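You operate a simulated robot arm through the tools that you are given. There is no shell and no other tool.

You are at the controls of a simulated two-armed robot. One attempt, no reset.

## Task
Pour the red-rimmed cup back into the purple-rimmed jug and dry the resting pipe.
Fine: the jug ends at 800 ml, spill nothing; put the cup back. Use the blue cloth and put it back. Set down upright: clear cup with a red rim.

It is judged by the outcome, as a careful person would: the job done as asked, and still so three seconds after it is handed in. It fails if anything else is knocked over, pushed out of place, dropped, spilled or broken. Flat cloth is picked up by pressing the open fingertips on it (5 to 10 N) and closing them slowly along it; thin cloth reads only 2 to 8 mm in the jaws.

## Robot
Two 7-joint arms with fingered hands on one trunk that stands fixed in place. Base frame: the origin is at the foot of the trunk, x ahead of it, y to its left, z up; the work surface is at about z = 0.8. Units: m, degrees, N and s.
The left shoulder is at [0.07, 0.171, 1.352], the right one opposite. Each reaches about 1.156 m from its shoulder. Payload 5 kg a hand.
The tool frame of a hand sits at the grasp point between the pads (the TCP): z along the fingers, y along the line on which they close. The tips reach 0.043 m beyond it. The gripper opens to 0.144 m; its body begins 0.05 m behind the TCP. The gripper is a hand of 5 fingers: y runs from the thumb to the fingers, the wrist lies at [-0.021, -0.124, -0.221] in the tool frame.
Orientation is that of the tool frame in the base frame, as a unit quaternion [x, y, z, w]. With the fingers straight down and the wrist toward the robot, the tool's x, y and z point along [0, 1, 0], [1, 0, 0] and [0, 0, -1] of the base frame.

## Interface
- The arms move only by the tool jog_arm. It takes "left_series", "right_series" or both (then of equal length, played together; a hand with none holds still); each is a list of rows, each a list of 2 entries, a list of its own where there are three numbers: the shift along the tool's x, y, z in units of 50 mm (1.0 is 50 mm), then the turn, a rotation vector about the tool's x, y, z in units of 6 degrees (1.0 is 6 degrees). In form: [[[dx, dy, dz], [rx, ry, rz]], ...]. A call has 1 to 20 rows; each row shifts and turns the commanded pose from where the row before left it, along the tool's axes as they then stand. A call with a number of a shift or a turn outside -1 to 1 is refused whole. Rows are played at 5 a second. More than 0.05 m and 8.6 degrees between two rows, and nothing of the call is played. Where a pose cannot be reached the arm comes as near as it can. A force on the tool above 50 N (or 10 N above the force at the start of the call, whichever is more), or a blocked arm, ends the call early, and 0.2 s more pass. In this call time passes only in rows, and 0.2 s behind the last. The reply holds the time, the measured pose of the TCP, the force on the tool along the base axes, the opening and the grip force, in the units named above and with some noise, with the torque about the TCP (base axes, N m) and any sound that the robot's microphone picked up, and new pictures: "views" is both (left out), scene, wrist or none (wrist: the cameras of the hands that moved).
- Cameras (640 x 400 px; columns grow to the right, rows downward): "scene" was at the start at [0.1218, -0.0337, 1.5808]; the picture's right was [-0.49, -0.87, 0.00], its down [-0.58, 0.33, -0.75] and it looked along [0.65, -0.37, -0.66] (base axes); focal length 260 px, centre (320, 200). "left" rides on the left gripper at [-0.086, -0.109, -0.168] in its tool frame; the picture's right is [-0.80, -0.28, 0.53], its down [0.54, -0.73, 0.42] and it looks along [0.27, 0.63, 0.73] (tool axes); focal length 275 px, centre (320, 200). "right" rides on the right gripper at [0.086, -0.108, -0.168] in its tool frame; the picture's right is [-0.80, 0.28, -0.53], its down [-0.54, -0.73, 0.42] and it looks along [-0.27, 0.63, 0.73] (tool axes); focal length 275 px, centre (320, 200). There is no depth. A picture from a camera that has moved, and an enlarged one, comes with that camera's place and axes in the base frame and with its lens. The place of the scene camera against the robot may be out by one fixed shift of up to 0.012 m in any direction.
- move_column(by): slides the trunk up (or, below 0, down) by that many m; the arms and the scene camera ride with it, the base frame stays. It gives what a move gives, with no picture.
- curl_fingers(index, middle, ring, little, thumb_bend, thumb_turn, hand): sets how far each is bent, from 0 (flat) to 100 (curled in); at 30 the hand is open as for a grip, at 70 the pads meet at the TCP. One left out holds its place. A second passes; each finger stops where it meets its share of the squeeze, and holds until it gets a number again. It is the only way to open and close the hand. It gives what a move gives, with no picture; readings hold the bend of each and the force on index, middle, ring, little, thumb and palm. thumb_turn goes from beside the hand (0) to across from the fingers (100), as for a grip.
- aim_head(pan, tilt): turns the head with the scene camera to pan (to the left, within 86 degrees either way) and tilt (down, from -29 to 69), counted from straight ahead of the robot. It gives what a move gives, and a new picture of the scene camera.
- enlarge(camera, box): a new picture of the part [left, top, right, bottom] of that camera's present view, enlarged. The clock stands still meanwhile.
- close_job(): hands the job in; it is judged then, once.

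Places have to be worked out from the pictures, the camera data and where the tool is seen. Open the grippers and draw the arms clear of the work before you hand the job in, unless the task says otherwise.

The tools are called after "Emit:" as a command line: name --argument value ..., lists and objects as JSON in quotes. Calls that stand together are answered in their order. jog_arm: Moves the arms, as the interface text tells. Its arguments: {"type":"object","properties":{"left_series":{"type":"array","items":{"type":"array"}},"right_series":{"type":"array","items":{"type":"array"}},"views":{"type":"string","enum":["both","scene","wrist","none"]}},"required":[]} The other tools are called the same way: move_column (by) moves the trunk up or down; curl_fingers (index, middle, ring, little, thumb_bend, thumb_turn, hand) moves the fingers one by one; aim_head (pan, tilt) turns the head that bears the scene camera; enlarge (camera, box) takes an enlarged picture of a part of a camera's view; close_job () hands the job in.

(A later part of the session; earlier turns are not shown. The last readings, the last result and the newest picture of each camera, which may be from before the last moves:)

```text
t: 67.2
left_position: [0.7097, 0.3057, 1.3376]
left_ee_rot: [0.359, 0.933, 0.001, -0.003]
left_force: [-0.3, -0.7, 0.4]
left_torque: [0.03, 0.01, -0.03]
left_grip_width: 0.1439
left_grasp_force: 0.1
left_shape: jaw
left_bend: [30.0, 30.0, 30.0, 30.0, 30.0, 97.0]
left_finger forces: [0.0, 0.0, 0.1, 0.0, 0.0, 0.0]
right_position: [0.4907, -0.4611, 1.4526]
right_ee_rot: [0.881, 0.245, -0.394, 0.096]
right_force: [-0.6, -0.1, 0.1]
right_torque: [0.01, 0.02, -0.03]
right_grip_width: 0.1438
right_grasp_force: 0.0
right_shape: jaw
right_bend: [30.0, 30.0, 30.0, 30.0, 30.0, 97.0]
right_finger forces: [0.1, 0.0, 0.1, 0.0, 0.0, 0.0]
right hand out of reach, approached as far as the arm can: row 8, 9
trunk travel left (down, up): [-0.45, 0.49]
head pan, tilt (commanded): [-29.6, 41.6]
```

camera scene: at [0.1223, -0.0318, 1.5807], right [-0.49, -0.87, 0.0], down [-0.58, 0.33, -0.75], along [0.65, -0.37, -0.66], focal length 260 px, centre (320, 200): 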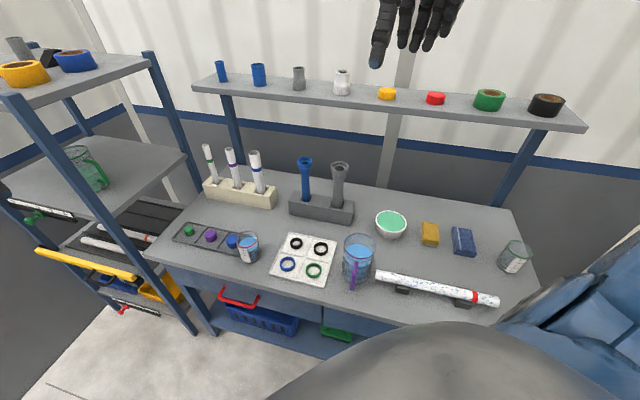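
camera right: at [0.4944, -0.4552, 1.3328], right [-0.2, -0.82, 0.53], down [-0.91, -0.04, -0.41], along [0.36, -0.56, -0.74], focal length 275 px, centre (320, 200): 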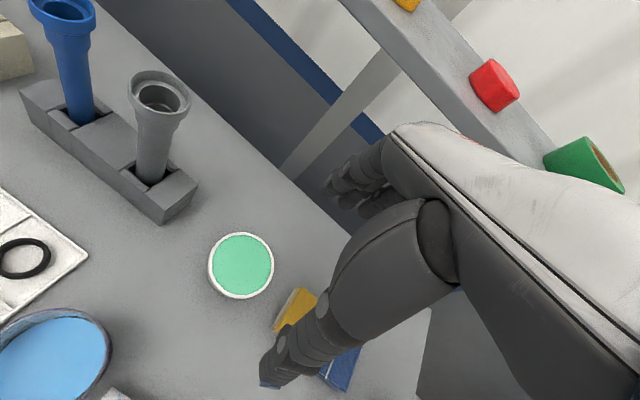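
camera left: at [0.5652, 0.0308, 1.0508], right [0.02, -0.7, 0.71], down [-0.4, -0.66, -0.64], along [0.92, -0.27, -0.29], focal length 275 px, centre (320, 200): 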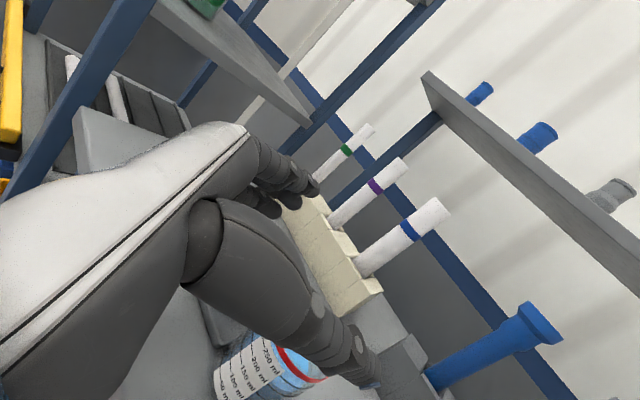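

The pour angle is available up to about 38° past vertical, enough if I grip the cup with the fingers about 25° below level. Now I check the carrying posture near the jug with heading +90°, the natural one for this arm.

Emit:
jog_arm --right_series '[[[0, 0, 0], [0, 1, 0]], [[0, 0, 0], [0, 1, 0]], [[0, 0, 0], [0, 1, 0]], [[0, 0, 0], [0, 1, 0]], [[0, 0, 0], [0, 1, 0]], [[0, 0, 0], [0, 1, 0]], [[0, 0, 0], [0, 1, 0]], [[0, 0, 0], [0, 1, 0]], [[0, 0, 0], [0, 0, -1]], [[0, 0, 0], [0, 0, -1]], [[0, 0, 0], [0, 0, -1]], [[0, 0, 0], [0, 0, -1]], [[0, 0, 0], [0, 0, -1]], [[0, 0, 0], [0, 0, -1]], [[0, 0, 0], [0, 0, -1]], [[0, 0, 0], [0, 0, -1]]]' --views "none"

Emit:
jog_arm --right_series '[[[0, 0, 0], [0, 1, 0]], [[0, 0, 0], [0, 1, 0]], [[0, 0, 0], [0, 1, 0]], [[0, 0, 0], [0, 1, 0]], [[0, 0, 0], [0, 1, 0]], [[0, 0, 0], [0, 1, 0]], [[0, 0, 0], [0, 1, 0]], [[0, 0, 0], [0, 1, 0]], [[0, 0, 0], [0, 1, 0]], [[0, 0, 0], [0, 1, 0]]]' --views "scene"

```text
t: 70.7
left_position: [0.7099, 0.3071, 1.3373]
left_ee_rot: [0.358, 0.934, 0.001, -0.002]
left_force: [-0.2, -0.4, -0.8]
left_torque: [0.04, 0.0, -0.01]
left_grip_width: 0.1438
left_grasp_force: 0.0
left_shape: jaw
left_bend: [30.0, 30.0, 30.0, 30.0, 30.0, 97.0]
left_finger forces: [0.1, 0.1, 0.0, 0.1, 0.0, 0.1]
right_position: [0.4876, -0.4612, 1.4531]
right_ee_rot: [0.777, 0.629, -0.003, -0.01]
right_force: [-0.5, -1.1, -0.7]
right_torque: [0.01, 0.03, 0.02]
right_grip_width: 0.144
right_grasp_force: 0.1
right_shape: jaw
right_bend: [30.0, 30.0, 30.0, 30.0, 30.0, 97.0]
right_finger forces: [0.1, 0.0, 0.0, 0.0, 0.1, 0.1]
trunk travel left (down, up): [-0.45, 0.49]
head pan, tilt (commanded): [-29.6, 41.6]
```

```text
t: 72.8
left_position: [0.7087, 0.3067, 1.3371]
left_ee_rot: [0.359, 0.933, 0.0, -0.002]
left_force: [-0.3, 0.2, 0.4]
left_torque: [0.03, -0.06, 0.0]
left_grip_width: 0.1441
left_grasp_force: 0.2
left_shape: jaw
left_bend: [30.0, 30.0, 30.0, 30.0, 30.0, 97.0]
left_finger forces: [0.0, 0.0, 0.1, 0.1, 0.0, 0.0]
right_position: [0.4874, -0.4593, 1.4538]
right_ee_rot: [0.673, 0.539, 0.388, -0.324]
right_force: [0.0, 0.0, -0.3]
right_torque: [0.02, -0.01, -0.03]
right_grip_width: 0.1441
right_grasp_force: 0.0
right_shape: jaw
right_bend: [30.0, 30.0, 30.0, 30.0, 30.0, 98.0]
right_finger forces: [0.0, 0.0, 0.0, 0.1, 0.0, 0.0]
trunk travel left (down, up): [-0.45, 0.49]
head pan, tilt (commanded): [-29.6, 41.6]
camera scene: at [0.1213, -0.034, 1.5809], right [-0.49, -0.87, 0.0], down [-0.58, 0.33, -0.75], along [0.65, -0.37, -0.66], focal length 260 px, centre (320, 200)
```

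scene: 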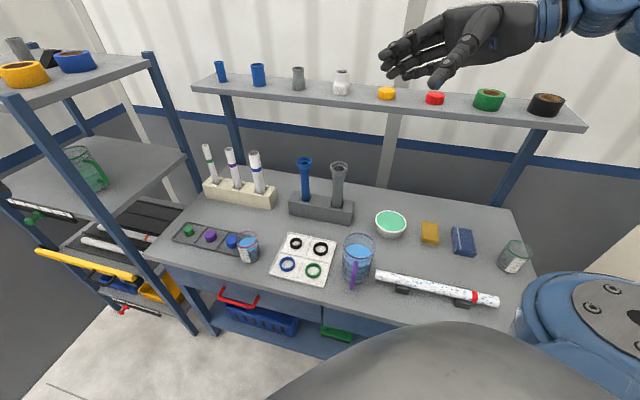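

That posture (heading ≈ 78°, fingers 29° below level) is perfectly comfortable, so I'll use a heading of 60-80° for both cup and jug. I rehearse the full pour rotation from here, still empty and high.

Emit:
jog_arm --right_series '[[[0, 0, 0], [0, -1, 0]], [[0, 0, 0], [0, -1, 0]], [[0, 0, 0], [0, -1, 0]], [[0, 0, 0], [0, -1, 0]], [[0, 0, 0], [0, -1, 0]], [[0, 0, 0], [0, -1, 0]], [[0, 0, 0], [0, -1, 0]], [[0, 0, 0], [0, -1, 0]], [[0, 0, 0], [0, -1, 0]], [[0, 0, 0], [0, -1, 0]], [[0, 0, 0], [0, -1, 0]], [[0, 0, 0], [0, -1, 0]], [[0, 0, 0], [0, -1, 0]], [[0, 0, 0], [0, -1, 0]], [[0, 0, 0], [0, -1, 0]], [[0, 0, 0], [0, -1, 0]], [[0, 0, 0], [0, -1, 0]], [[0, 0, 0], [0, -1, 0]]]' --views "scene"

```text
t: 76.7
left_position: [0.7093, 0.3097, 1.3359]
left_ee_rot: [0.359, 0.933, 0.0, -0.002]
left_force: [-0.2, 0.3, -0.7]
left_torque: [-0.02, 0.0, -0.05]
left_grip_width: 0.1441
left_grasp_force: 0.1
left_shape: jaw
left_bend: [30.0, 30.0, 30.0, 30.0, 30.0, 97.0]
left_finger forces: [0.0, 0.0, 0.1, 0.1, 0.0, 0.1]
right_position: [0.4898, -0.4573, 1.4538]
right_ee_rot: [0.708, 0.579, -0.321, 0.248]
right_force: [-0.2, 0.6, 0.8]
right_torque: [-0.01, 0.02, -0.04]
right_grip_width: 0.1439
right_grasp_force: 0.0
right_shape: jaw
right_bend: [30.0, 30.0, 30.0, 30.0, 30.0, 97.0]
right_finger forces: [0.0, 0.0, 0.0, 0.0, 0.1, 0.0]
trunk travel left (down, up): [-0.45, 0.49]
head pan, tilt (commanded): [-29.6, 41.6]
camera scene: at [0.1222, -0.0318, 1.5808], right [-0.49, -0.87, 0.0], down [-0.58, 0.33, -0.75], along [0.65, -0.37, -0.66], focal length 260 px, centre (320, 200)
```

scene: 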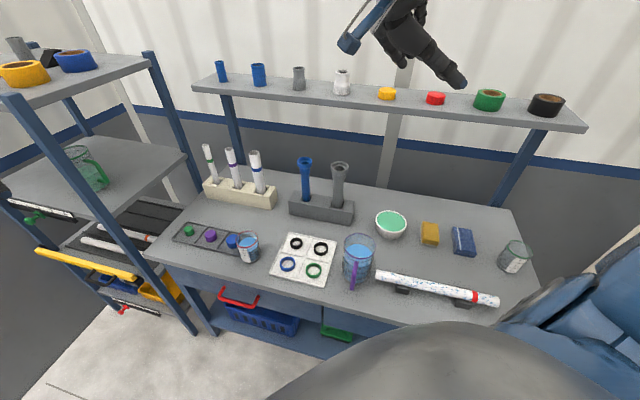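

The whole pour rotation (over 100°) ran with no warning and no drift. I rotate back to the carrying posture and go over the cup at heading 65°, then I'll lower the trunk.

Emit:
jog_arm --right_series '[[[0, 0, 0], [0, 1, 0]], [[0, 0, 0], [0, 1, 0]], [[0, 0, 0], [0, 1, 0]], [[0, 0, 0], [0, 1, 0]], [[0, 0, 0], [0, 1, 0]], [[0, 0, 0], [0, 1, 0]], [[0, 0, 0], [0, 1, 0]], [[0, 0, 0], [0, 1, 0]], [[0, 0, 0], [0, 1, 0]], [[0, 0, 0], [0, 1, 0]], [[0, 0, 0], [0, 1, 0]], [[0, 0, 0], [0, 1, 0]], [[0, 0, 0], [0, 1, 0]], [[0, 0, 0], [0, 1, 0]], [[0, 0, 0], [0, 1, 0]], [[0, 0, 0], [0, 1, 0]], [[0, 0, 0], [0, 1, 0]], [[0, 0, 0], [0, 1, 0]]]' --views "none"

Emit:
jog_arm --right_series '[[[0.369, 0.187, 0.82], [0, 0, 0]], [[0.369, 0.187, 0.82], [-0.66, 0, 0.36]], [[0.369, 0.187, 0.82], [-0.66, 0, 0.36]], [[0.369, 0.187, 0.82], [-0.66, 0, 0.36]], [[0.369, 0.187, 0.82], [0, 0, 0]], [[0.369, 0.187, 0.82], [0, 0, 0]], [[0.369, 0.187, 0.82], [0, 0, 0]], [[0.369, 0.187, 0.82], [0, 0, 0]], [[0.369, 0.187, 0.82], [0, 0, 0]]]' --views "both"

```text
t: 80.5
left_position: [0.7101, 0.3069, 1.337]
left_ee_rot: [0.359, 0.933, 0.001, -0.002]
left_force: [0.4, 0.1, 0.0]
left_torque: [-0.02, -0.02, 0.0]
left_grip_width: 0.1441
left_grasp_force: 0.1
left_shape: jaw
left_bend: [30.0, 30.0, 30.0, 30.0, 30.0, 97.0]
left_finger forces: [0.0, 0.1, 0.1, 0.0, 0.1, 0.0]
right_position: [0.4886, -0.4606, 1.4536]
right_ee_rot: [0.675, 0.539, 0.387, -0.323]
right_force: [-0.1, -1.4, -0.8]
right_torque: [0.04, 0.0, 0.03]
right_grip_width: 0.144
right_grasp_force: 0.0
right_shape: jaw
right_bend: [30.0, 30.0, 30.0, 30.0, 30.0, 98.0]
right_finger forces: [0.0, 0.0, 0.1, 0.0, 0.0, 0.1]
trunk travel left (down, up): [-0.45, 0.49]
head pan, tilt (commanded): [-29.6, 41.6]
```

```text
t: 82.7
left_position: [0.7173, 0.305, 1.3343]
left_ee_rot: [0.359, 0.933, 0.0, -0.005]
left_force: [2.4, -0.5, 0.3]
left_torque: [0.1, 0.15, 0.0]
left_grip_width: 0.1441
left_grasp_force: 0.0
left_shape: jaw
left_bend: [30.0, 30.0, 30.0, 30.0, 30.0, 97.0]
left_finger forces: [0.0, 0.0, 0.0, 0.0, 0.0, 0.0]
right_position: [0.689, -0.1146, 1.5362]
right_ee_rot: [0.689, 0.481, 0.491, -0.227]
right_force: [2.2, -1.6, -1.6]
right_torque: [0.2, 0.0, 0.17]
right_grip_width: 0.1439
right_grasp_force: 0.1
right_shape: jaw
right_bend: [30.0, 30.0, 30.0, 30.0, 30.0, 98.0]
right_finger forces: [0.0, 0.1, 0.0, 0.1, 0.0, 0.1]
trunk travel left (down, up): [-0.45, 0.49]
head pan, tilt (commanded): [-29.6, 41.6]
stopped in row 9 (right hand): the arm was blocked; the commanded pose is now the measured one
camera scene: at [0.1299, -0.0347, 1.58], right [-0.49, -0.87, 0.0], down [-0.58, 0.33, -0.74], along [0.65, -0.37, -0.67], focal length 260 px, centre (320, 200)
camera right: at [0.5206, -0.1629, 1.6648], right [-0.04, -0.89, -0.45], down [-0.48, 0.41, -0.78], along [0.88, 0.19, -0.44], focal length 275 px, centre (320, 200)
```

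scene: 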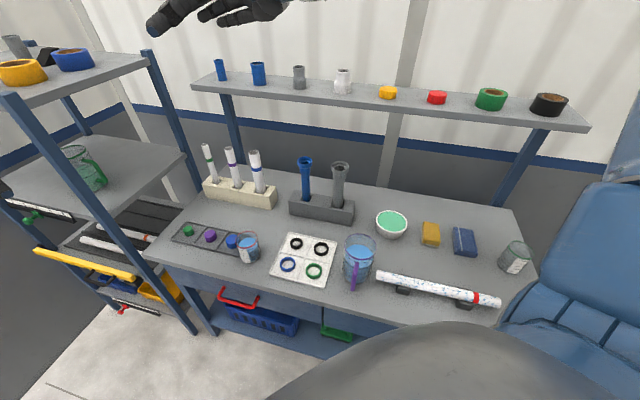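
right: 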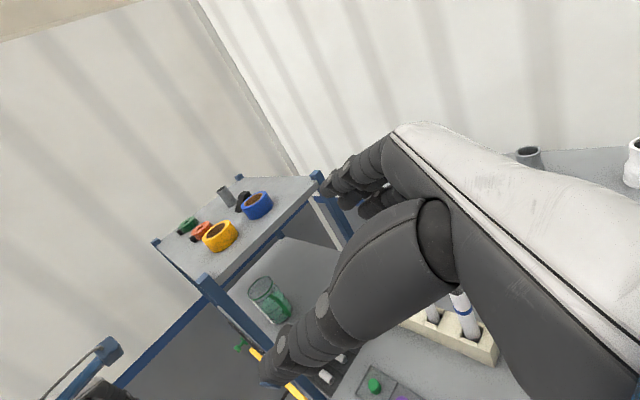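

The arm lifted and stopped there because it was too high for this reach. I lower the hand 0.15 m while trimming the roll, which should relax it.

Emit:
jog_arm --right_series '[[[-0.5, -0.1, 0.2], [0, 0, 0]], [[-0.67, -0.1, 0.3], [0, 0, 0.4]], [[-0.67, -0.05, 0.3], [0, 0, 0.4]], [[-0.67, -0.05, 0.3], [0, 0, 0.4]], [[-0.67, 0, 0.3], [0, 0, 0.4]]]' --views "none"

```text
t: 83.8
left_position: [0.7121, 0.3087, 1.3353]
left_ee_rot: [0.358, 0.934, 0.0, -0.002]
left_force: [0.6, -0.6, -0.2]
left_torque: [-0.02, 0.09, 0.0]
left_grip_width: 0.144
left_grasp_force: 0.1
left_shape: jaw
left_bend: [30.0, 30.0, 30.0, 30.0, 30.0, 98.0]
left_finger forces: [0.1, 0.1, 0.1, 0.1, 0.0, 0.0]
right_position: [0.687, -0.1152, 1.3624]
right_ee_rot: [0.725, 0.424, 0.472, -0.267]
right_force: [0.7, -1.2, -1.8]
right_torque: [0.01, 0.03, 0.04]
right_grip_width: 0.144
right_grasp_force: 0.1
right_shape: jaw
right_bend: [30.0, 30.0, 30.0, 30.0, 30.0, 98.0]
right_finger forces: [0.1, 0.0, 0.0, 0.1, 0.0, 0.1]
trunk travel left (down, up): [-0.45, 0.49]
head pan, tilt (commanded): [-29.6, 41.6]
```

Now it holds (0.687, -0.115, 1.362), heading 60°, fingers 24° below level, no roll. I lower the trunk by 0.20 m and look.

Emit:
move_column --by -0.2

Emit:
aim_head --pan -25 --tilt 38

```text
t: 86.0
left_position: [0.7093, 0.3084, 1.1384]
left_ee_rot: [0.358, 0.934, 0.001, -0.002]
left_force: [0.4, 0.2, 0.9]
left_torque: [-0.06, 0.04, -0.02]
left_grip_width: 0.144
left_grasp_force: 0.0
left_shape: jaw
left_bend: [30.0, 30.0, 30.0, 30.0, 30.0, 98.0]
left_finger forces: [0.0, 0.1, 0.0, 0.1, 0.0, 0.0]
right_position: [0.6872, -0.1154, 1.1645]
right_ee_rot: [0.726, 0.424, 0.472, -0.266]
right_force: [-0.6, 0.8, -0.1]
right_torque: [0.02, 0.0, 0.0]
right_grip_width: 0.144
right_grasp_force: 0.0
right_shape: jaw
right_bend: [30.0, 30.0, 30.0, 30.0, 30.0, 98.0]
right_finger forces: [0.0, 0.0, 0.0, 0.1, 0.1, 0.0]
trunk travel left (down, up): [-0.25, 0.69]
head pan, tilt (commanded): [-29.6, 41.6]
```

```text
t: 86.7
left_position: [0.7092, 0.3079, 1.137]
left_ee_rot: [0.359, 0.933, 0.001, -0.001]
left_force: [-0.4, -0.3, -0.4]
left_torque: [0.0, 0.0, -0.02]
left_grip_width: 0.1441
left_grasp_force: 0.1
left_shape: jaw
left_bend: [30.0, 30.0, 30.0, 30.0, 30.0, 98.0]
left_finger forces: [0.0, 0.0, 0.0, 0.0, 0.0, 0.0]
right_position: [0.6858, -0.1132, 1.1645]
right_ee_rot: [0.726, 0.424, 0.471, -0.267]
right_force: [-0.2, 1.0, -0.2]
right_torque: [0.03, 0.0, 0.0]
right_grip_width: 0.1439
right_grasp_force: 0.1
right_shape: jaw
right_bend: [30.0, 30.0, 30.0, 30.0, 30.0, 98.0]
right_finger forces: [0.0, 0.0, 0.0, 0.1, 0.0, 0.0]
trunk travel left (down, up): [-0.25, 0.69]
head pan, tilt (commanded): [-25.0, 38.0]
camera scene: at [0.1269, -0.0285, 1.3862], right [-0.42, -0.91, 0.0], down [-0.56, 0.26, -0.79], along [0.71, -0.33, -0.62], focal length 260 px, centre (320, 200)
```

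scene: 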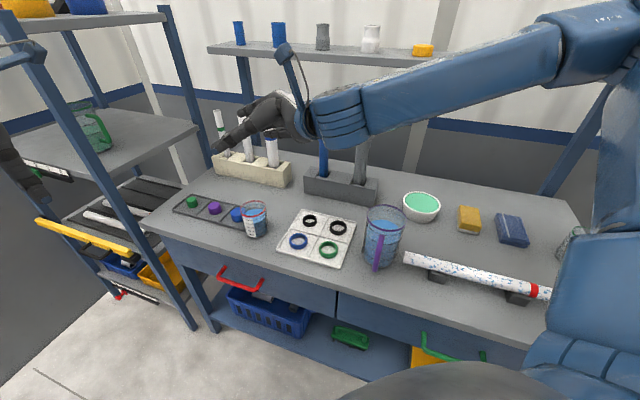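

The arm stays clear of everything: forearm high, hand above and behind the cup. I lower the trunk another 0.15 m.

Emit:
move_column --by -0.15

Emit:
aim_head --pan -18 --tilt 32

```text
t: 88.4
left_position: [0.7088, 0.309, 0.9878]
left_ee_rot: [0.359, 0.933, 0.0, -0.002]
left_force: [0.0, 0.9, -0.1]
left_torque: [0.01, 0.01, 0.02]
left_grip_width: 0.1438
left_grasp_force: 0.0
left_shape: jaw
left_bend: [30.0, 30.0, 30.0, 30.0, 30.0, 98.0]
left_finger forces: [0.0, 0.0, 0.0, 0.1, 0.1, 0.0]
right_position: [0.6841, -0.1148, 1.0146]
right_ee_rot: [0.726, 0.424, 0.472, -0.267]
right_force: [-0.1, -0.2, -0.5]
right_torque: [-0.03, 0.01, 0.0]
right_grip_width: 0.1439
right_grasp_force: 0.1
right_shape: jaw
right_bend: [30.0, 30.0, 30.0, 30.0, 30.0, 98.0]
right_finger forces: [0.0, 0.0, 0.0, 0.0, 0.1, 0.1]
trunk travel left (down, up): [-0.1, 0.84]
head pan, tilt (commanded): [-25.0, 38.0]
```

```text
t: 89.1
left_position: [0.7098, 0.3075, 0.9868]
left_ee_rot: [0.358, 0.934, 0.001, -0.002]
left_force: [-0.5, -0.6, 0.9]
left_torque: [-0.02, 0.0, -0.01]
left_grip_width: 0.1442
left_grasp_force: 0.0
left_shape: jaw
left_bend: [30.0, 30.0, 30.0, 30.0, 30.0, 98.0]
left_finger forces: [0.0, 0.0, 0.1, 0.0, 0.1, 0.0]
right_position: [0.685, -0.1148, 1.0136]
right_ee_rot: [0.726, 0.424, 0.471, -0.266]
right_force: [-0.5, -0.2, 0.7]
right_torque: [0.03, 0.0, -0.01]
right_grip_width: 0.1438
right_grasp_force: 0.1
right_shape: jaw
right_bend: [30.0, 30.0, 30.0, 30.0, 30.0, 98.0]
right_finger forces: [0.0, 0.0, 0.0, 0.0, 0.0, 0.0]
trunk travel left (down, up): [-0.1, 0.84]
head pan, tilt (commanded): [-18.0, 32.0]
camera scene: at [0.1339, -0.0197, 1.2453], right [-0.31, -0.95, 0.0], down [-0.5, 0.16, -0.85], along [0.81, -0.26, -0.53], focal length 260 px, centre (320, 200)
```

scene: 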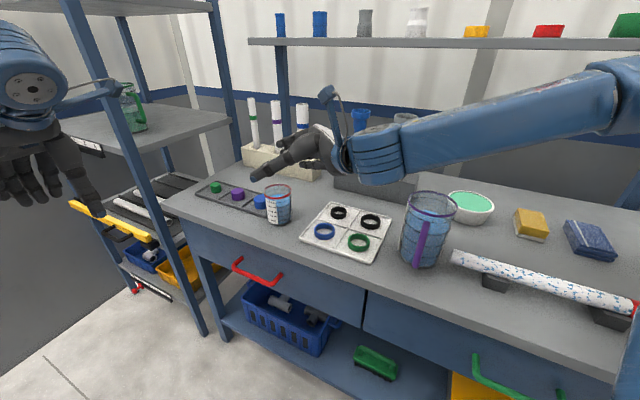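

The view is clear: the right hand hovers just above and beside the cup. I shift it 55 mm so the cup axis sits between thumb and fingers, and check with both cameras.

Emit:
jog_arm --right_series '[[[0.114, 0.475, 0.252], [0, 0, 0]], [[0.114, 0.475, 0.252], [0, 0, 0]]]' --views "both"

Emit:
enlarge --camera "scene" --box '[210, 100, 370, 240]'

```text
t: 89.7
left_position: [0.7097, 0.3087, 0.9858]
left_ee_rot: [0.359, 0.933, 0.0, -0.001]
left_force: [0.6, 0.1, 1.0]
left_torque: [-0.02, 0.04, 0.04]
left_grip_width: 0.1439
left_grasp_force: 0.1
left_shape: jaw
left_bend: [30.0, 30.0, 30.0, 30.0, 30.0, 98.0]
left_finger forces: [0.0, 0.0, 0.0, 0.0, 0.0, 0.1]
right_position: [0.7392, -0.1148, 1.0172]
right_ee_rot: [0.726, 0.424, 0.471, -0.267]
right_force: [0.7, 0.5, -0.1]
right_torque: [0.0, 0.01, 0.01]
right_grip_width: 0.1438
right_grasp_force: 0.1
right_shape: jaw
right_bend: [30.0, 30.0, 30.0, 30.0, 30.0, 98.0]
right_finger forces: [0.0, 0.0, 0.0, 0.0, 0.0, 0.0]
trunk travel left (down, up): [-0.1, 0.84]
head pan, tilt (commanded): [-18.0, 32.0]
camera scene: at [0.1343, -0.0196, 1.2453], right [-0.31, -0.95, 0.0], down [-0.5, 0.16, -0.85], along [0.81, -0.26, -0.53], focal length 260 px, centre (320, 200)
camera right: at [0.5854, -0.1621, 1.1628], right [-0.16, -0.85, -0.5], down [-0.54, 0.5, -0.68], along [0.83, 0.17, -0.54], focal length 275 px, centre (320, 200)
```

scene: 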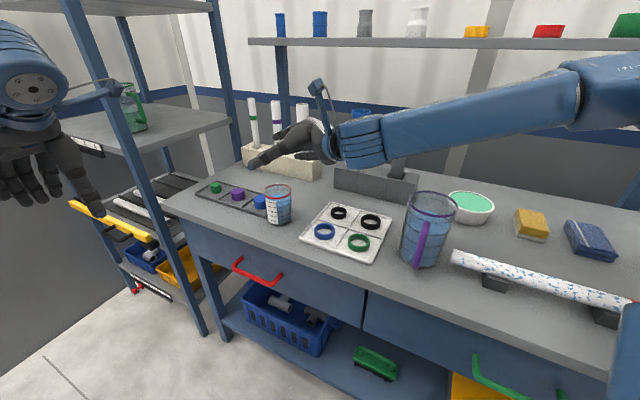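
right: 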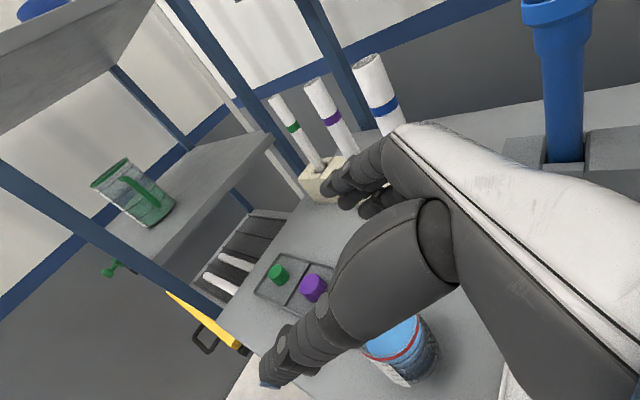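

```text
2.86 times, centred on (290, 170) of scene
camera zoom: at [0.1343, -0.0196, 1.2453], right [-0.31, -0.95, 0.0], down [-0.5, 0.16, -0.85], along [0.81, -0.26, -0.53], focal length 744 px, centre (406, 286)
```

zoom: 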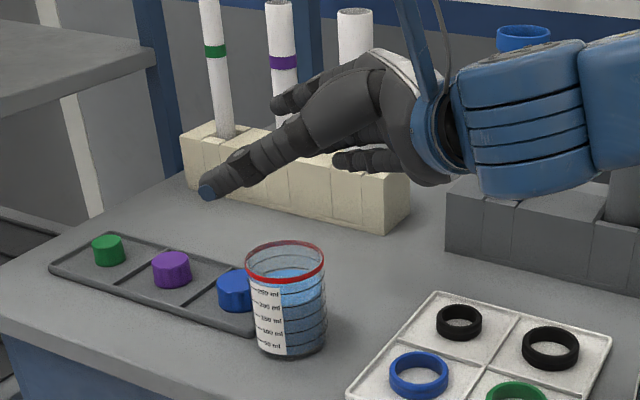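

The thumb tip computes to within 1 cm of where the tool frame says, so the geometry is trustworthy; the cup axis lies between thumb and fingers. I descend straight down about 80 mm and look again.

Emit:
jog_arm --right_series '[[[-0.49, 0, 0.22], [0, 0, 0]], [[-0.49, 0, 0.22], [0, 0, 0]], [[-0.49, 0, 0.22], [0, 0, 0]]]' --views "both"

Emit:
enlarge --camera "scene" --box '[220, 110, 360, 240]'

Emit:
enlarge --camera "right" --box '[240, 140, 480, 400]'

```text
t: 90.5
left_position: [0.7106, 0.3073, 0.9869]
left_ee_rot: [0.359, 0.934, 0.0, -0.002]
left_force: [1.0, -0.4, -0.9]
left_torque: [0.01, 0.03, 0.0]
left_grip_width: 0.1441
left_grasp_force: 0.1
left_shape: jaw
left_bend: [30.0, 30.0, 30.0, 30.0, 30.0, 98.0]
left_finger forces: [0.0, 0.1, 0.0, 0.0, 0.0, 0.0]
right_position: [0.7423, -0.1158, 0.9347]
right_ee_rot: [0.726, 0.424, 0.472, -0.266]
right_force: [0.2, -1.5, 0.0]
right_torque: [0.02, 0.01, 0.05]
right_grip_width: 0.1438
right_grasp_force: 0.1
right_shape: jaw
right_bend: [30.0, 30.0, 30.0, 30.0, 30.0, 98.0]
right_finger forces: [0.0, 0.0, 0.1, 0.0, 0.1, 0.1]
trunk travel left (down, up): [-0.1, 0.84]
head pan, tilt (commanded): [-18.0, 32.0]
camera scene: at [0.1348, -0.0201, 1.2453], right [-0.31, -0.95, 0.0], down [-0.5, 0.16, -0.85], along [0.81, -0.26, -0.53], focal length 260 px, centre (320, 200)
camera right: at [0.587, -0.1634, 1.0807], right [-0.15, -0.85, -0.5], down [-0.54, 0.5, -0.68], along [0.83, 0.17, -0.54], focal length 275 px, centre (320, 200)
```

scene: 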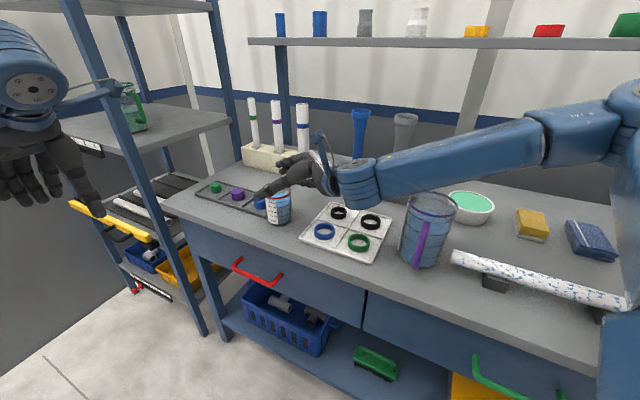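
right: 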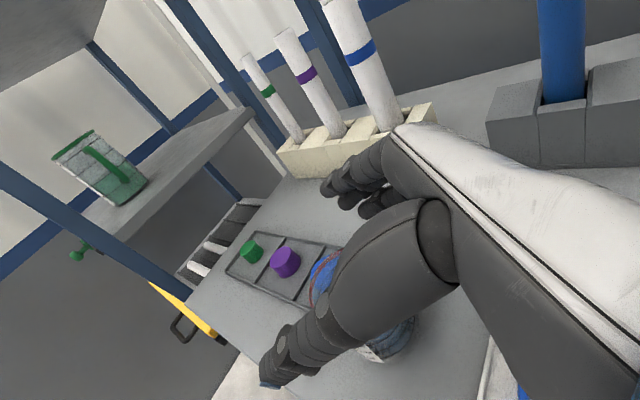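

```text
3.08 times, centred on (290, 175) of scene
camera zoom: at [0.1348, -0.0201, 1.2453], right [-0.31, -0.95, 0.0], down [-0.5, 0.16, -0.85], along [0.81, -0.26, -0.53], focal length 801 px, centre (412, 277)
```

zoom: 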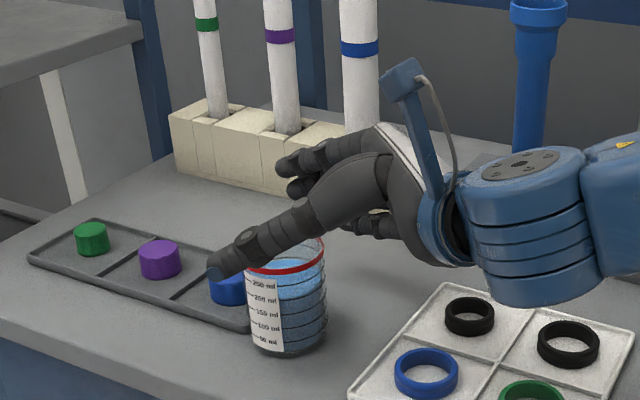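

```text
1.54 times, centred on (360, 270) of right
camera zoom: at [0.587, -0.1634, 1.0807], right [-0.15, -0.85, -0.5], down [-0.54, 0.5, -0.68], along [0.83, 0.17, -0.54], focal length 424 px, centre (258, 92)
```

zoom: 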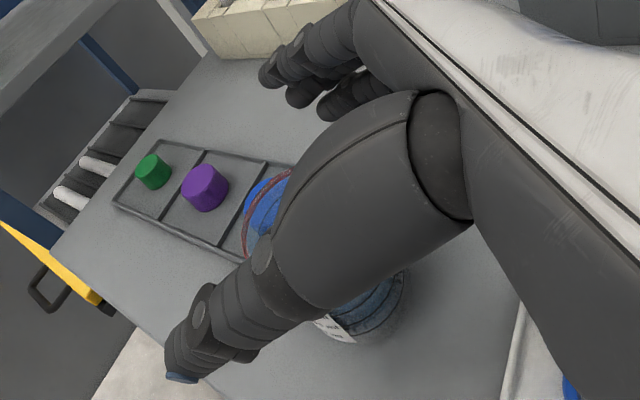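

The cup sits centred under the grasp point (TCP projects right over it). I continue down the last 66 mm to z≈0.868.

Emit:
jog_arm --right_series '[[[-0.4, -0.02, 0.17], [0, 0, 0]], [[-0.4, 0, 0.17], [0, 0, 0]], [[-0.4, 0, 0.17], [0, 0, 0]]]' --views "both"

Emit:
enlarge --camera "scene" --box '[220, 130, 360, 250]'

```text
t: 91.3
left_position: [0.7099, 0.3078, 0.9879]
left_ee_rot: [0.358, 0.934, 0.001, -0.002]
left_force: [0.3, -0.7, -0.9]
left_torque: [0.01, -0.02, 0.0]
left_grip_width: 0.1442
left_grasp_force: 0.1
left_shape: jaw
left_bend: [30.0, 30.0, 30.0, 30.0, 30.0, 98.0]
left_finger forces: [0.0, 0.0, 0.1, 0.0, 0.1, 0.0]
right_position: [0.7381, -0.1265, 0.8882]
right_ee_rot: [0.728, 0.426, 0.466, -0.266]
right_force: [0.1, 0.3, 0.3]
right_torque: [0.01, 0.03, 0.0]
right_grip_width: 0.1439
right_grasp_force: 0.0
right_shape: jaw
right_bend: [30.0, 30.0, 30.0, 30.0, 30.0, 98.0]
right_finger forces: [0.0, 0.0, 0.1, 0.0, 0.1, 0.0]
right hand out of reach, approached as far as the arm can: row 3
trunk travel left (down, up): [-0.1, 0.84]
head pan, tilt (commanded): [-18.0, 32.0]
camera scene: at [0.1339, -0.02, 1.2454], right [-0.31, -0.95, 0.0], down [-0.5, 0.16, -0.85], along [0.81, -0.26, -0.53], focal length 260 px, centre (320, 200)
camera right: at [0.5841, -0.1735, 1.0348], right [-0.15, -0.86, -0.49], down [-0.55, 0.49, -0.68], along [0.82, 0.16, -0.55], focal length 275 px, centre (320, 200)
```

scene: 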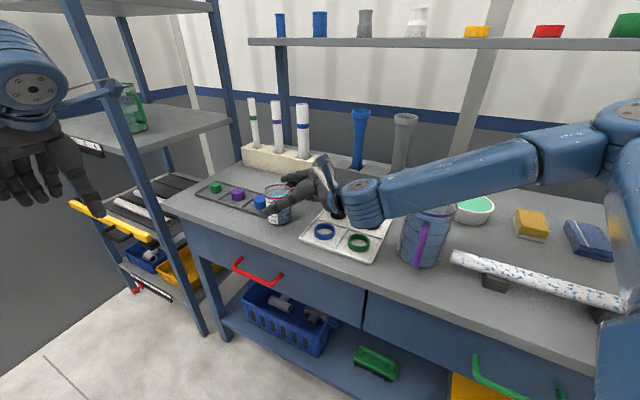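
right: 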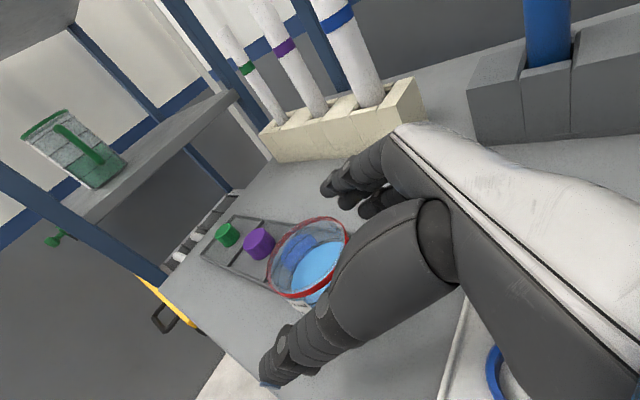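

```text
3.33 times, centred on (290, 190) of scene
camera zoom: at [0.1339, -0.02, 1.2454], right [-0.31, -0.95, 0.0], down [-0.5, 0.16, -0.85], along [0.81, -0.26, -0.53], focal length 868 px, centre (420, 233)
```

zoom: 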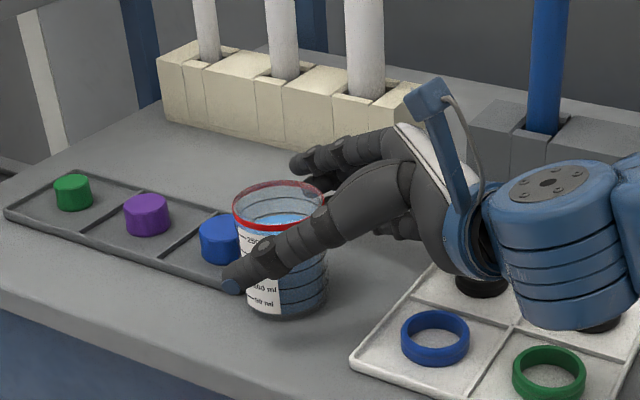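

The arm ran out of downward reach 20 mm short (z=0.888); the trunk can provide that, but I must check that the forearm clears the jug first. I zoom in on the jug and forearm.

Emit:
enlarge --camera "scene" --box '[340, 130, 520, 280]'

```text
2.67 times, centred on (430, 205) of scene
camera zoom: at [0.1339, -0.02, 1.2454], right [-0.31, -0.95, 0.0], down [-0.5, 0.16, -0.85], along [0.81, -0.26, -0.53], focal length 694 px, centre (27, 187)
```

zoom: 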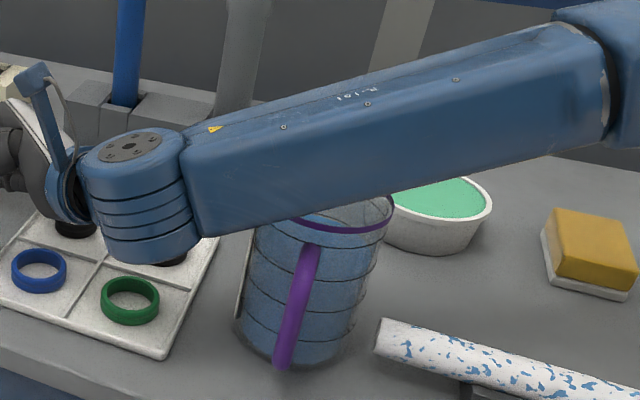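

The forearm runs too close above the jug in this posture, so I don't push lower. I lift straight up off the cup and will come in with the fingers steeper (about 42° down), which carries wrist and forearm higher.

Emit:
jog_arm --right_series '[[[0.5, 0, -0.22], [0, 0, 0]], [[0.55, 0, -0.25], [0, 0, 0]], [[0.55, 0, -0.25], [0, 0, 0]], [[0.55, 0, -0.25], [0, 0, 0]]]' --views "none"

```text
t: 92.3
left_position: [0.7081, 0.3084, 0.9874]
left_ee_rot: [0.358, 0.934, 0.001, -0.001]
left_force: [0.1, -0.7, -0.1]
left_torque: [-0.02, -0.01, -0.02]
left_grip_width: 0.1441
left_grasp_force: 0.0
left_shape: jaw
left_bend: [30.0, 30.0, 30.0, 30.0, 30.0, 98.0]
left_finger forces: [0.0, 0.1, 0.0, 0.0, 0.0, 0.0]
right_position: [0.7371, -0.1251, 1.007]
right_ee_rot: [0.727, 0.424, 0.471, -0.266]
right_force: [-0.9, 0.1, -0.9]
right_torque: [-0.01, -0.02, -0.02]
right_grip_width: 0.144
right_grasp_force: 0.0
right_shape: jaw
right_bend: [30.0, 30.0, 30.0, 30.0, 30.0, 98.0]
right_finger forces: [0.0, 0.1, 0.1, 0.0, 0.0, 0.0]
trunk travel left (down, up): [-0.1, 0.84]
head pan, tilt (commanded): [-18.0, 32.0]
```

Hand is back at z=1.007, cup untouched. I steepen the fingers to about 42° below level and turn the heading to 45°.

Emit:
jog_arm --right_series '[[[0, 0, 0], [0, -1, 0]], [[0, 0, 0], [0, -1, 0]], [[0, 0, 0], [0, -0.95, 0]], [[0, 0, 0], [-0.62, 0, 0.557]], [[0, 0, 0], [-0.62, 0, 0.557]], [[0, 0, 0], [-0.62, 0, 0.557]]]' --views "both"

Emit:
enlarge --camera "scene" --box '[220, 100, 460, 260]'

```text
t: 93.7
left_position: [0.7089, 0.3081, 0.9867]
left_ee_rot: [0.359, 0.933, 0.0, -0.002]
left_force: [0.0, -0.5, 0.5]
left_torque: [-0.02, -0.02, -0.01]
left_grip_width: 0.1439
left_grasp_force: 0.0
left_shape: jaw
left_bend: [30.0, 30.0, 30.0, 30.0, 30.0, 98.0]
left_finger forces: [0.0, 0.0, 0.0, 0.0, 0.0, 0.0]
right_position: [0.7381, -0.1224, 1.0036]
right_ee_rot: [0.843, 0.353, 0.378, -0.15]
right_force: [-0.7, -0.3, 0.4]
right_torque: [0.0, 0.0, -0.01]
right_grip_width: 0.1442
right_grasp_force: 0.0
right_shape: jaw
right_bend: [30.0, 30.0, 30.0, 30.0, 30.0, 98.0]
right_finger forces: [0.1, 0.0, 0.1, 0.0, 0.1, 0.0]
trunk travel left (down, up): [-0.1, 0.84]
head pan, tilt (commanded): [-18.0, 32.0]
camera scene: at [0.1339, -0.0189, 1.2454], right [-0.31, -0.95, 0.0], down [-0.5, 0.16, -0.85], along [0.81, -0.26, -0.53], focal length 260 px, centre (320, 200)
camera right: at [0.6117, -0.0937, 1.1787], right [-0.45, -0.86, -0.23], down [-0.54, 0.47, -0.7], along [0.71, -0.19, -0.68], focal length 275 px, centre (320, 200)
```

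scene: 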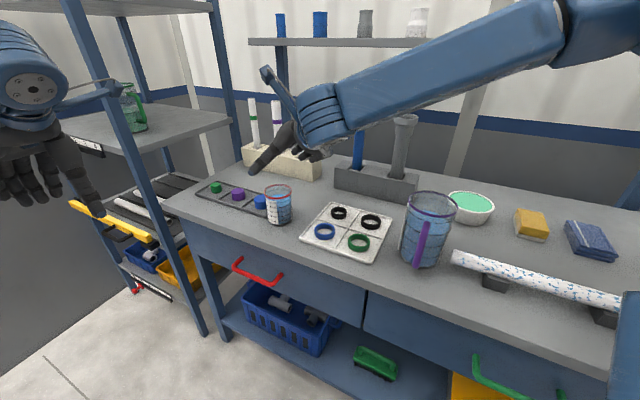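
right: 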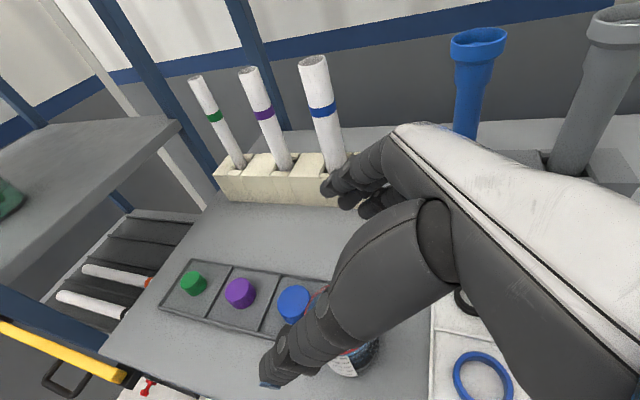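

```text
2.50 times, centred on (340, 180) of scene
camera zoom: at [0.1339, -0.0189, 1.2454], right [-0.31, -0.95, 0.0], down [-0.5, 0.16, -0.85], along [0.81, -0.26, -0.53], focal length 651 px, centre (270, 250)
```

zoom: 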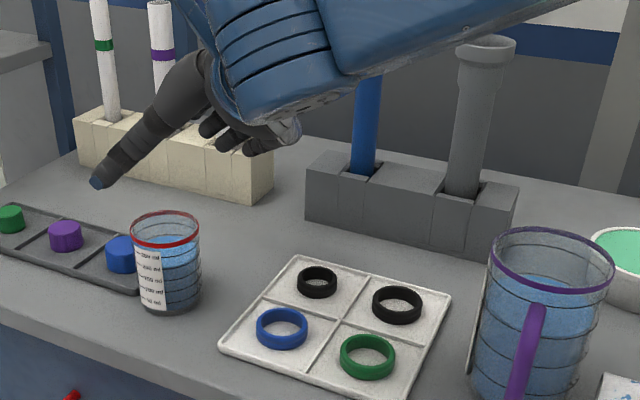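

Now the wrist and forearm ride well above the jug. I centre over the cup and descend the first half.

Emit:
jog_arm --right_series '[[[0.13, -0.12, 0.14], [0, 0, 0]], [[-0.5, 0, 0.45], [0, 0, 0]], [[-0.5, 0, 0.45], [0, 0, 0]]]' --views "both"

Emit:
enlarge --camera "scene" --box '[220, 120, 360, 240]'

```text
t: 94.5
left_position: [0.7105, 0.3067, 0.9862]
left_ee_rot: [0.358, 0.934, 0.0, -0.003]
left_force: [0.0, 0.7, -1.2]
left_torque: [0.02, 0.02, -0.02]
left_grip_width: 0.144
left_grasp_force: 0.0
left_shape: jaw
left_bend: [30.0, 30.0, 30.0, 30.0, 30.0, 98.0]
left_finger forces: [0.0, 0.0, 0.0, 0.1, 0.0, 0.0]
right_position: [0.7416, -0.1158, 0.935]
right_ee_rot: [0.842, 0.353, 0.379, -0.15]
right_force: [0.3, 0.2, -0.6]
right_torque: [-0.02, -0.01, 0.0]
right_grip_width: 0.1439
right_grasp_force: 0.1
right_shape: jaw
right_bend: [30.0, 30.0, 30.0, 30.0, 30.0, 98.0]
right_finger forces: [0.0, 0.0, 0.1, 0.0, 0.0, 0.0]
trunk travel left (down, up): [-0.1, 0.84]
head pan, tilt (commanded): [-18.0, 32.0]
camera scene: at [0.1347, -0.0198, 1.2454], right [-0.31, -0.95, 0.0], down [-0.5, 0.16, -0.85], along [0.81, -0.26, -0.53], focal length 260 px, centre (320, 200)
camera right: at [0.6163, -0.0859, 1.109], right [-0.45, -0.86, -0.23], down [-0.54, 0.47, -0.7], along [0.71, -0.19, -0.68], focal length 275 px, centre (320, 200)
```

scene: 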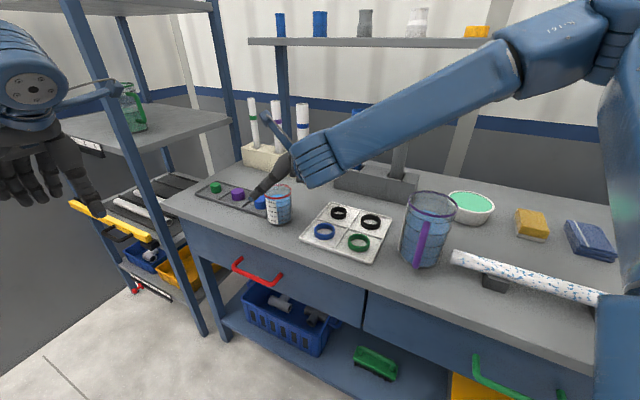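
right: 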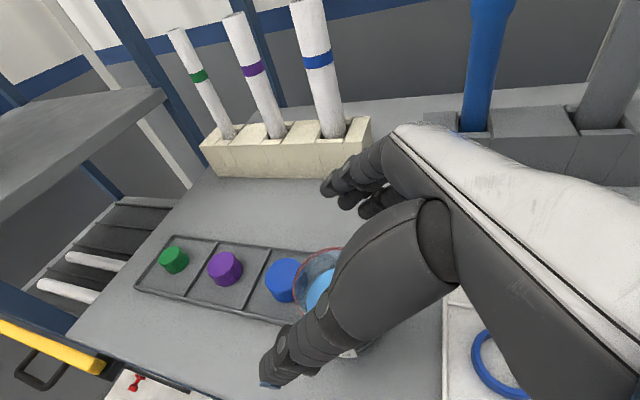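

```text
3.33 times, centred on (290, 180) of scene
camera zoom: at [0.1347, -0.0198, 1.2454], right [-0.31, -0.95, 0.0], down [-0.5, 0.16, -0.85], along [0.81, -0.26, -0.53], focal length 868 px, centre (420, 267)
```

zoom: 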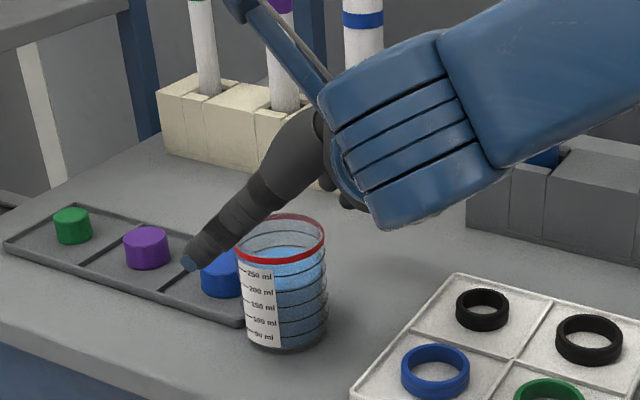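

Thumb and fingers straddle the cup as planned, with about 30 mm on each side. I descend the remaining 67 mm.

Emit:
jog_arm --right_series '[[[-0.5, 0, 0.45], [0, 0, 0]], [[-0.3, -0.03, 0.27], [0, 0, 0]], [[-0.2, 0, 0.18], [0, 0, 0]]]' --views "both"

Emit:
enlarge --camera "scene" --box '[220, 130, 360, 250]'

Emit:
enlarge --camera "right" --box '[240, 140, 480, 400]'

```text
t: 95.3
left_position: [0.7103, 0.3086, 0.9877]
left_ee_rot: [0.359, 0.933, 0.001, -0.003]
left_force: [0.7, -0.5, 0.0]
left_torque: [0.02, 0.02, 0.0]
left_grip_width: 0.1441
left_grasp_force: 0.0
left_shape: jaw
left_bend: [30.0, 30.0, 30.0, 30.0, 30.0, 98.0]
left_finger forces: [0.0, 0.0, 0.0, 0.0, 0.0, 0.1]
right_position: [0.7425, -0.1133, 0.8666]
right_ee_rot: [0.843, 0.353, 0.378, -0.151]
right_force: [-0.4, 0.1, -0.7]
right_torque: [0.03, 0.0, 0.03]
right_grip_width: 0.144
right_grasp_force: 0.0
right_shape: jaw
right_bend: [30.0, 30.0, 30.0, 30.0, 30.0, 98.0]
right_finger forces: [0.0, 0.1, 0.0, 0.0, 0.1, 0.0]
trunk travel left (down, up): [-0.1, 0.84]
head pan, tilt (commanded): [-18.0, 32.0]
camera scene: at [0.1346, -0.0198, 1.2453], right [-0.31, -0.95, 0.0], down [-0.5, 0.16, -0.85], along [0.81, -0.26, -0.53], focal length 260 px, centre (320, 200)
camera right: at [0.616, -0.0847, 1.0421], right [-0.45, -0.86, -0.23], down [-0.54, 0.47, -0.7], along [0.71, -0.19, -0.68], focal length 275 px, centre (320, 200)
```

scene: 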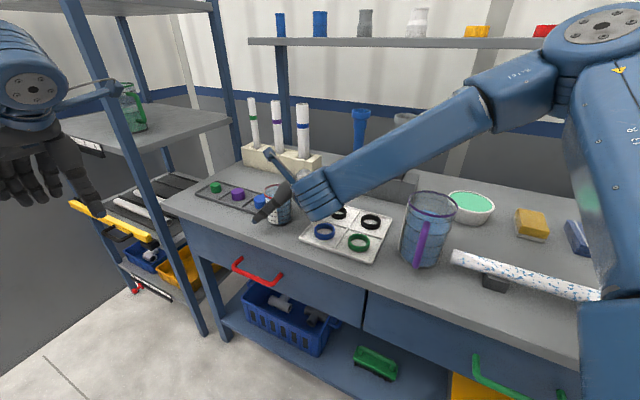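
right: 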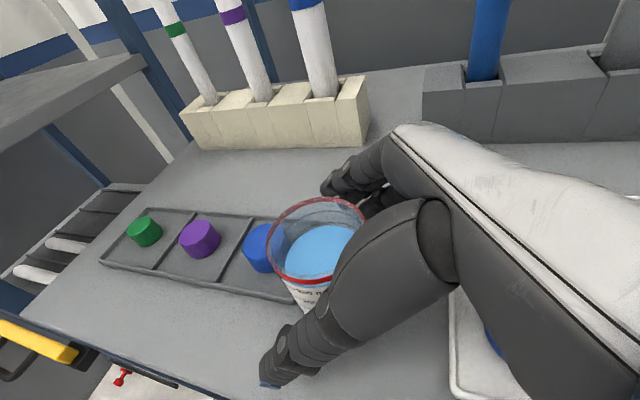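

```text
3.33 times, centred on (290, 190) of scene
camera zoom: at [0.1346, -0.0198, 1.2453], right [-0.31, -0.95, 0.0], down [-0.5, 0.16, -0.85], along [0.81, -0.26, -0.53], focal length 868 px, centre (420, 233)
```

zoom: 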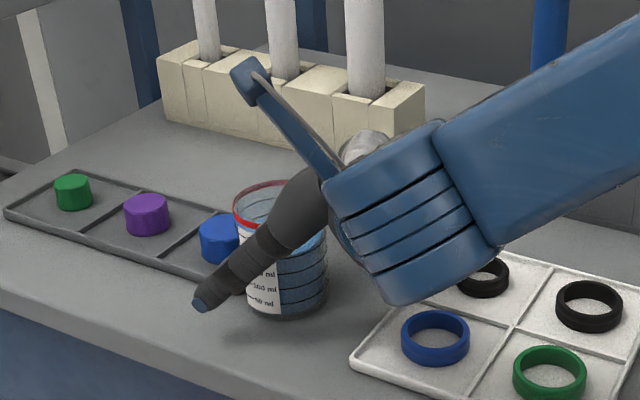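

```text
1.54 times, centred on (360, 270) of right
camera zoom: at [0.616, -0.0847, 1.0421], right [-0.45, -0.86, -0.23], down [-0.54, 0.47, -0.7], along [0.71, -0.19, -0.68], focal length 424 px, centre (258, 92)
```

zoom: 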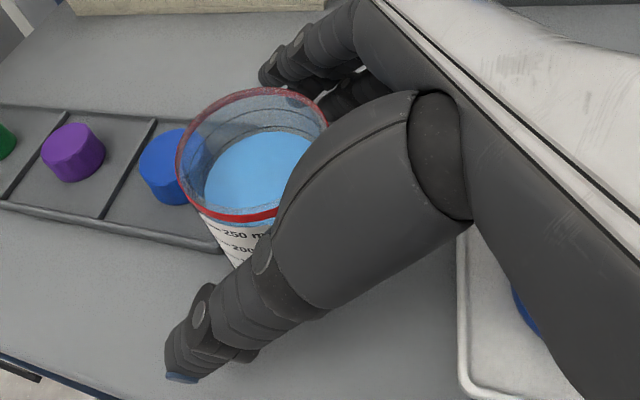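

The cup is centred between the thumb and fingers (about 4 mm toward the thumb), nothing touching. I close gradually, first to bend 45.

Emit:
curl_fingers --hand "right" --index 44 --middle 44 --ring 44 --little 44 --thumb_bend 43

Emit:
enlarge --camera "right" --box '[240, 140, 480, 400]'

Emit:
enlarge --camera "scene" --box '[220, 130, 360, 250]'

```text
t: 96.3
left_position: [0.7095, 0.3079, 0.9874]
left_ee_rot: [0.359, 0.933, 0.0, -0.002]
left_force: [-0.3, 0.8, 0.5]
left_torque: [-0.01, -0.02, -0.03]
left_grip_width: 0.1438
left_grasp_force: 0.0
left_shape: jaw
left_bend: [30.0, 30.0, 30.0, 30.0, 30.0, 98.0]
left_finger forces: [0.1, 0.0, 0.0, 0.0, 0.1, 0.1]
right_position: [0.7422, -0.1132, 0.8683]
right_ee_rot: [0.842, 0.353, 0.379, -0.15]
right_force: [0.0, -0.1, 0.3]
right_torque: [-0.01, -0.04, 0.02]
right_grip_width: 0.1027
right_grasp_force: 0.0
right_shape: fingers
right_bend: [44.0, 44.0, 44.0, 44.0, 43.0, 98.0]
right_finger forces: [0.0, 0.0, 0.0, 0.0, 0.0, 0.0]
trunk travel left (down, up): [-0.1, 0.84]
head pan, tilt (commanded): [-18.0, 32.0]
```

```text
1.54 times, centred on (360, 270) of right
camera zoom: at [0.6155, -0.0844, 1.0428], right [-0.45, -0.86, -0.23], down [-0.54, 0.47, -0.7], along [0.71, -0.19, -0.68], focal length 424 px, centre (258, 92)
```

zoom: 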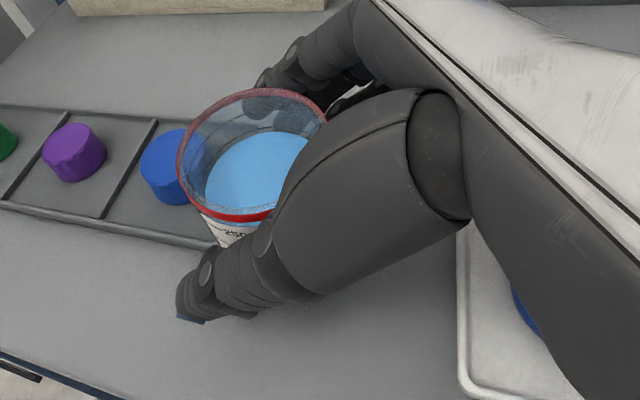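

```text
3.33 times, centred on (290, 190) of scene
camera zoom: at [0.1339, -0.0196, 1.2454], right [-0.31, -0.95, 0.0], down [-0.5, 0.16, -0.85], along [0.81, -0.26, -0.53], focal length 868 px, centre (420, 233)
```

zoom: 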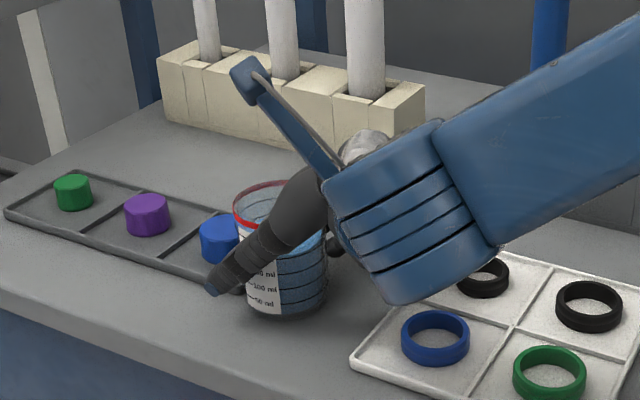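

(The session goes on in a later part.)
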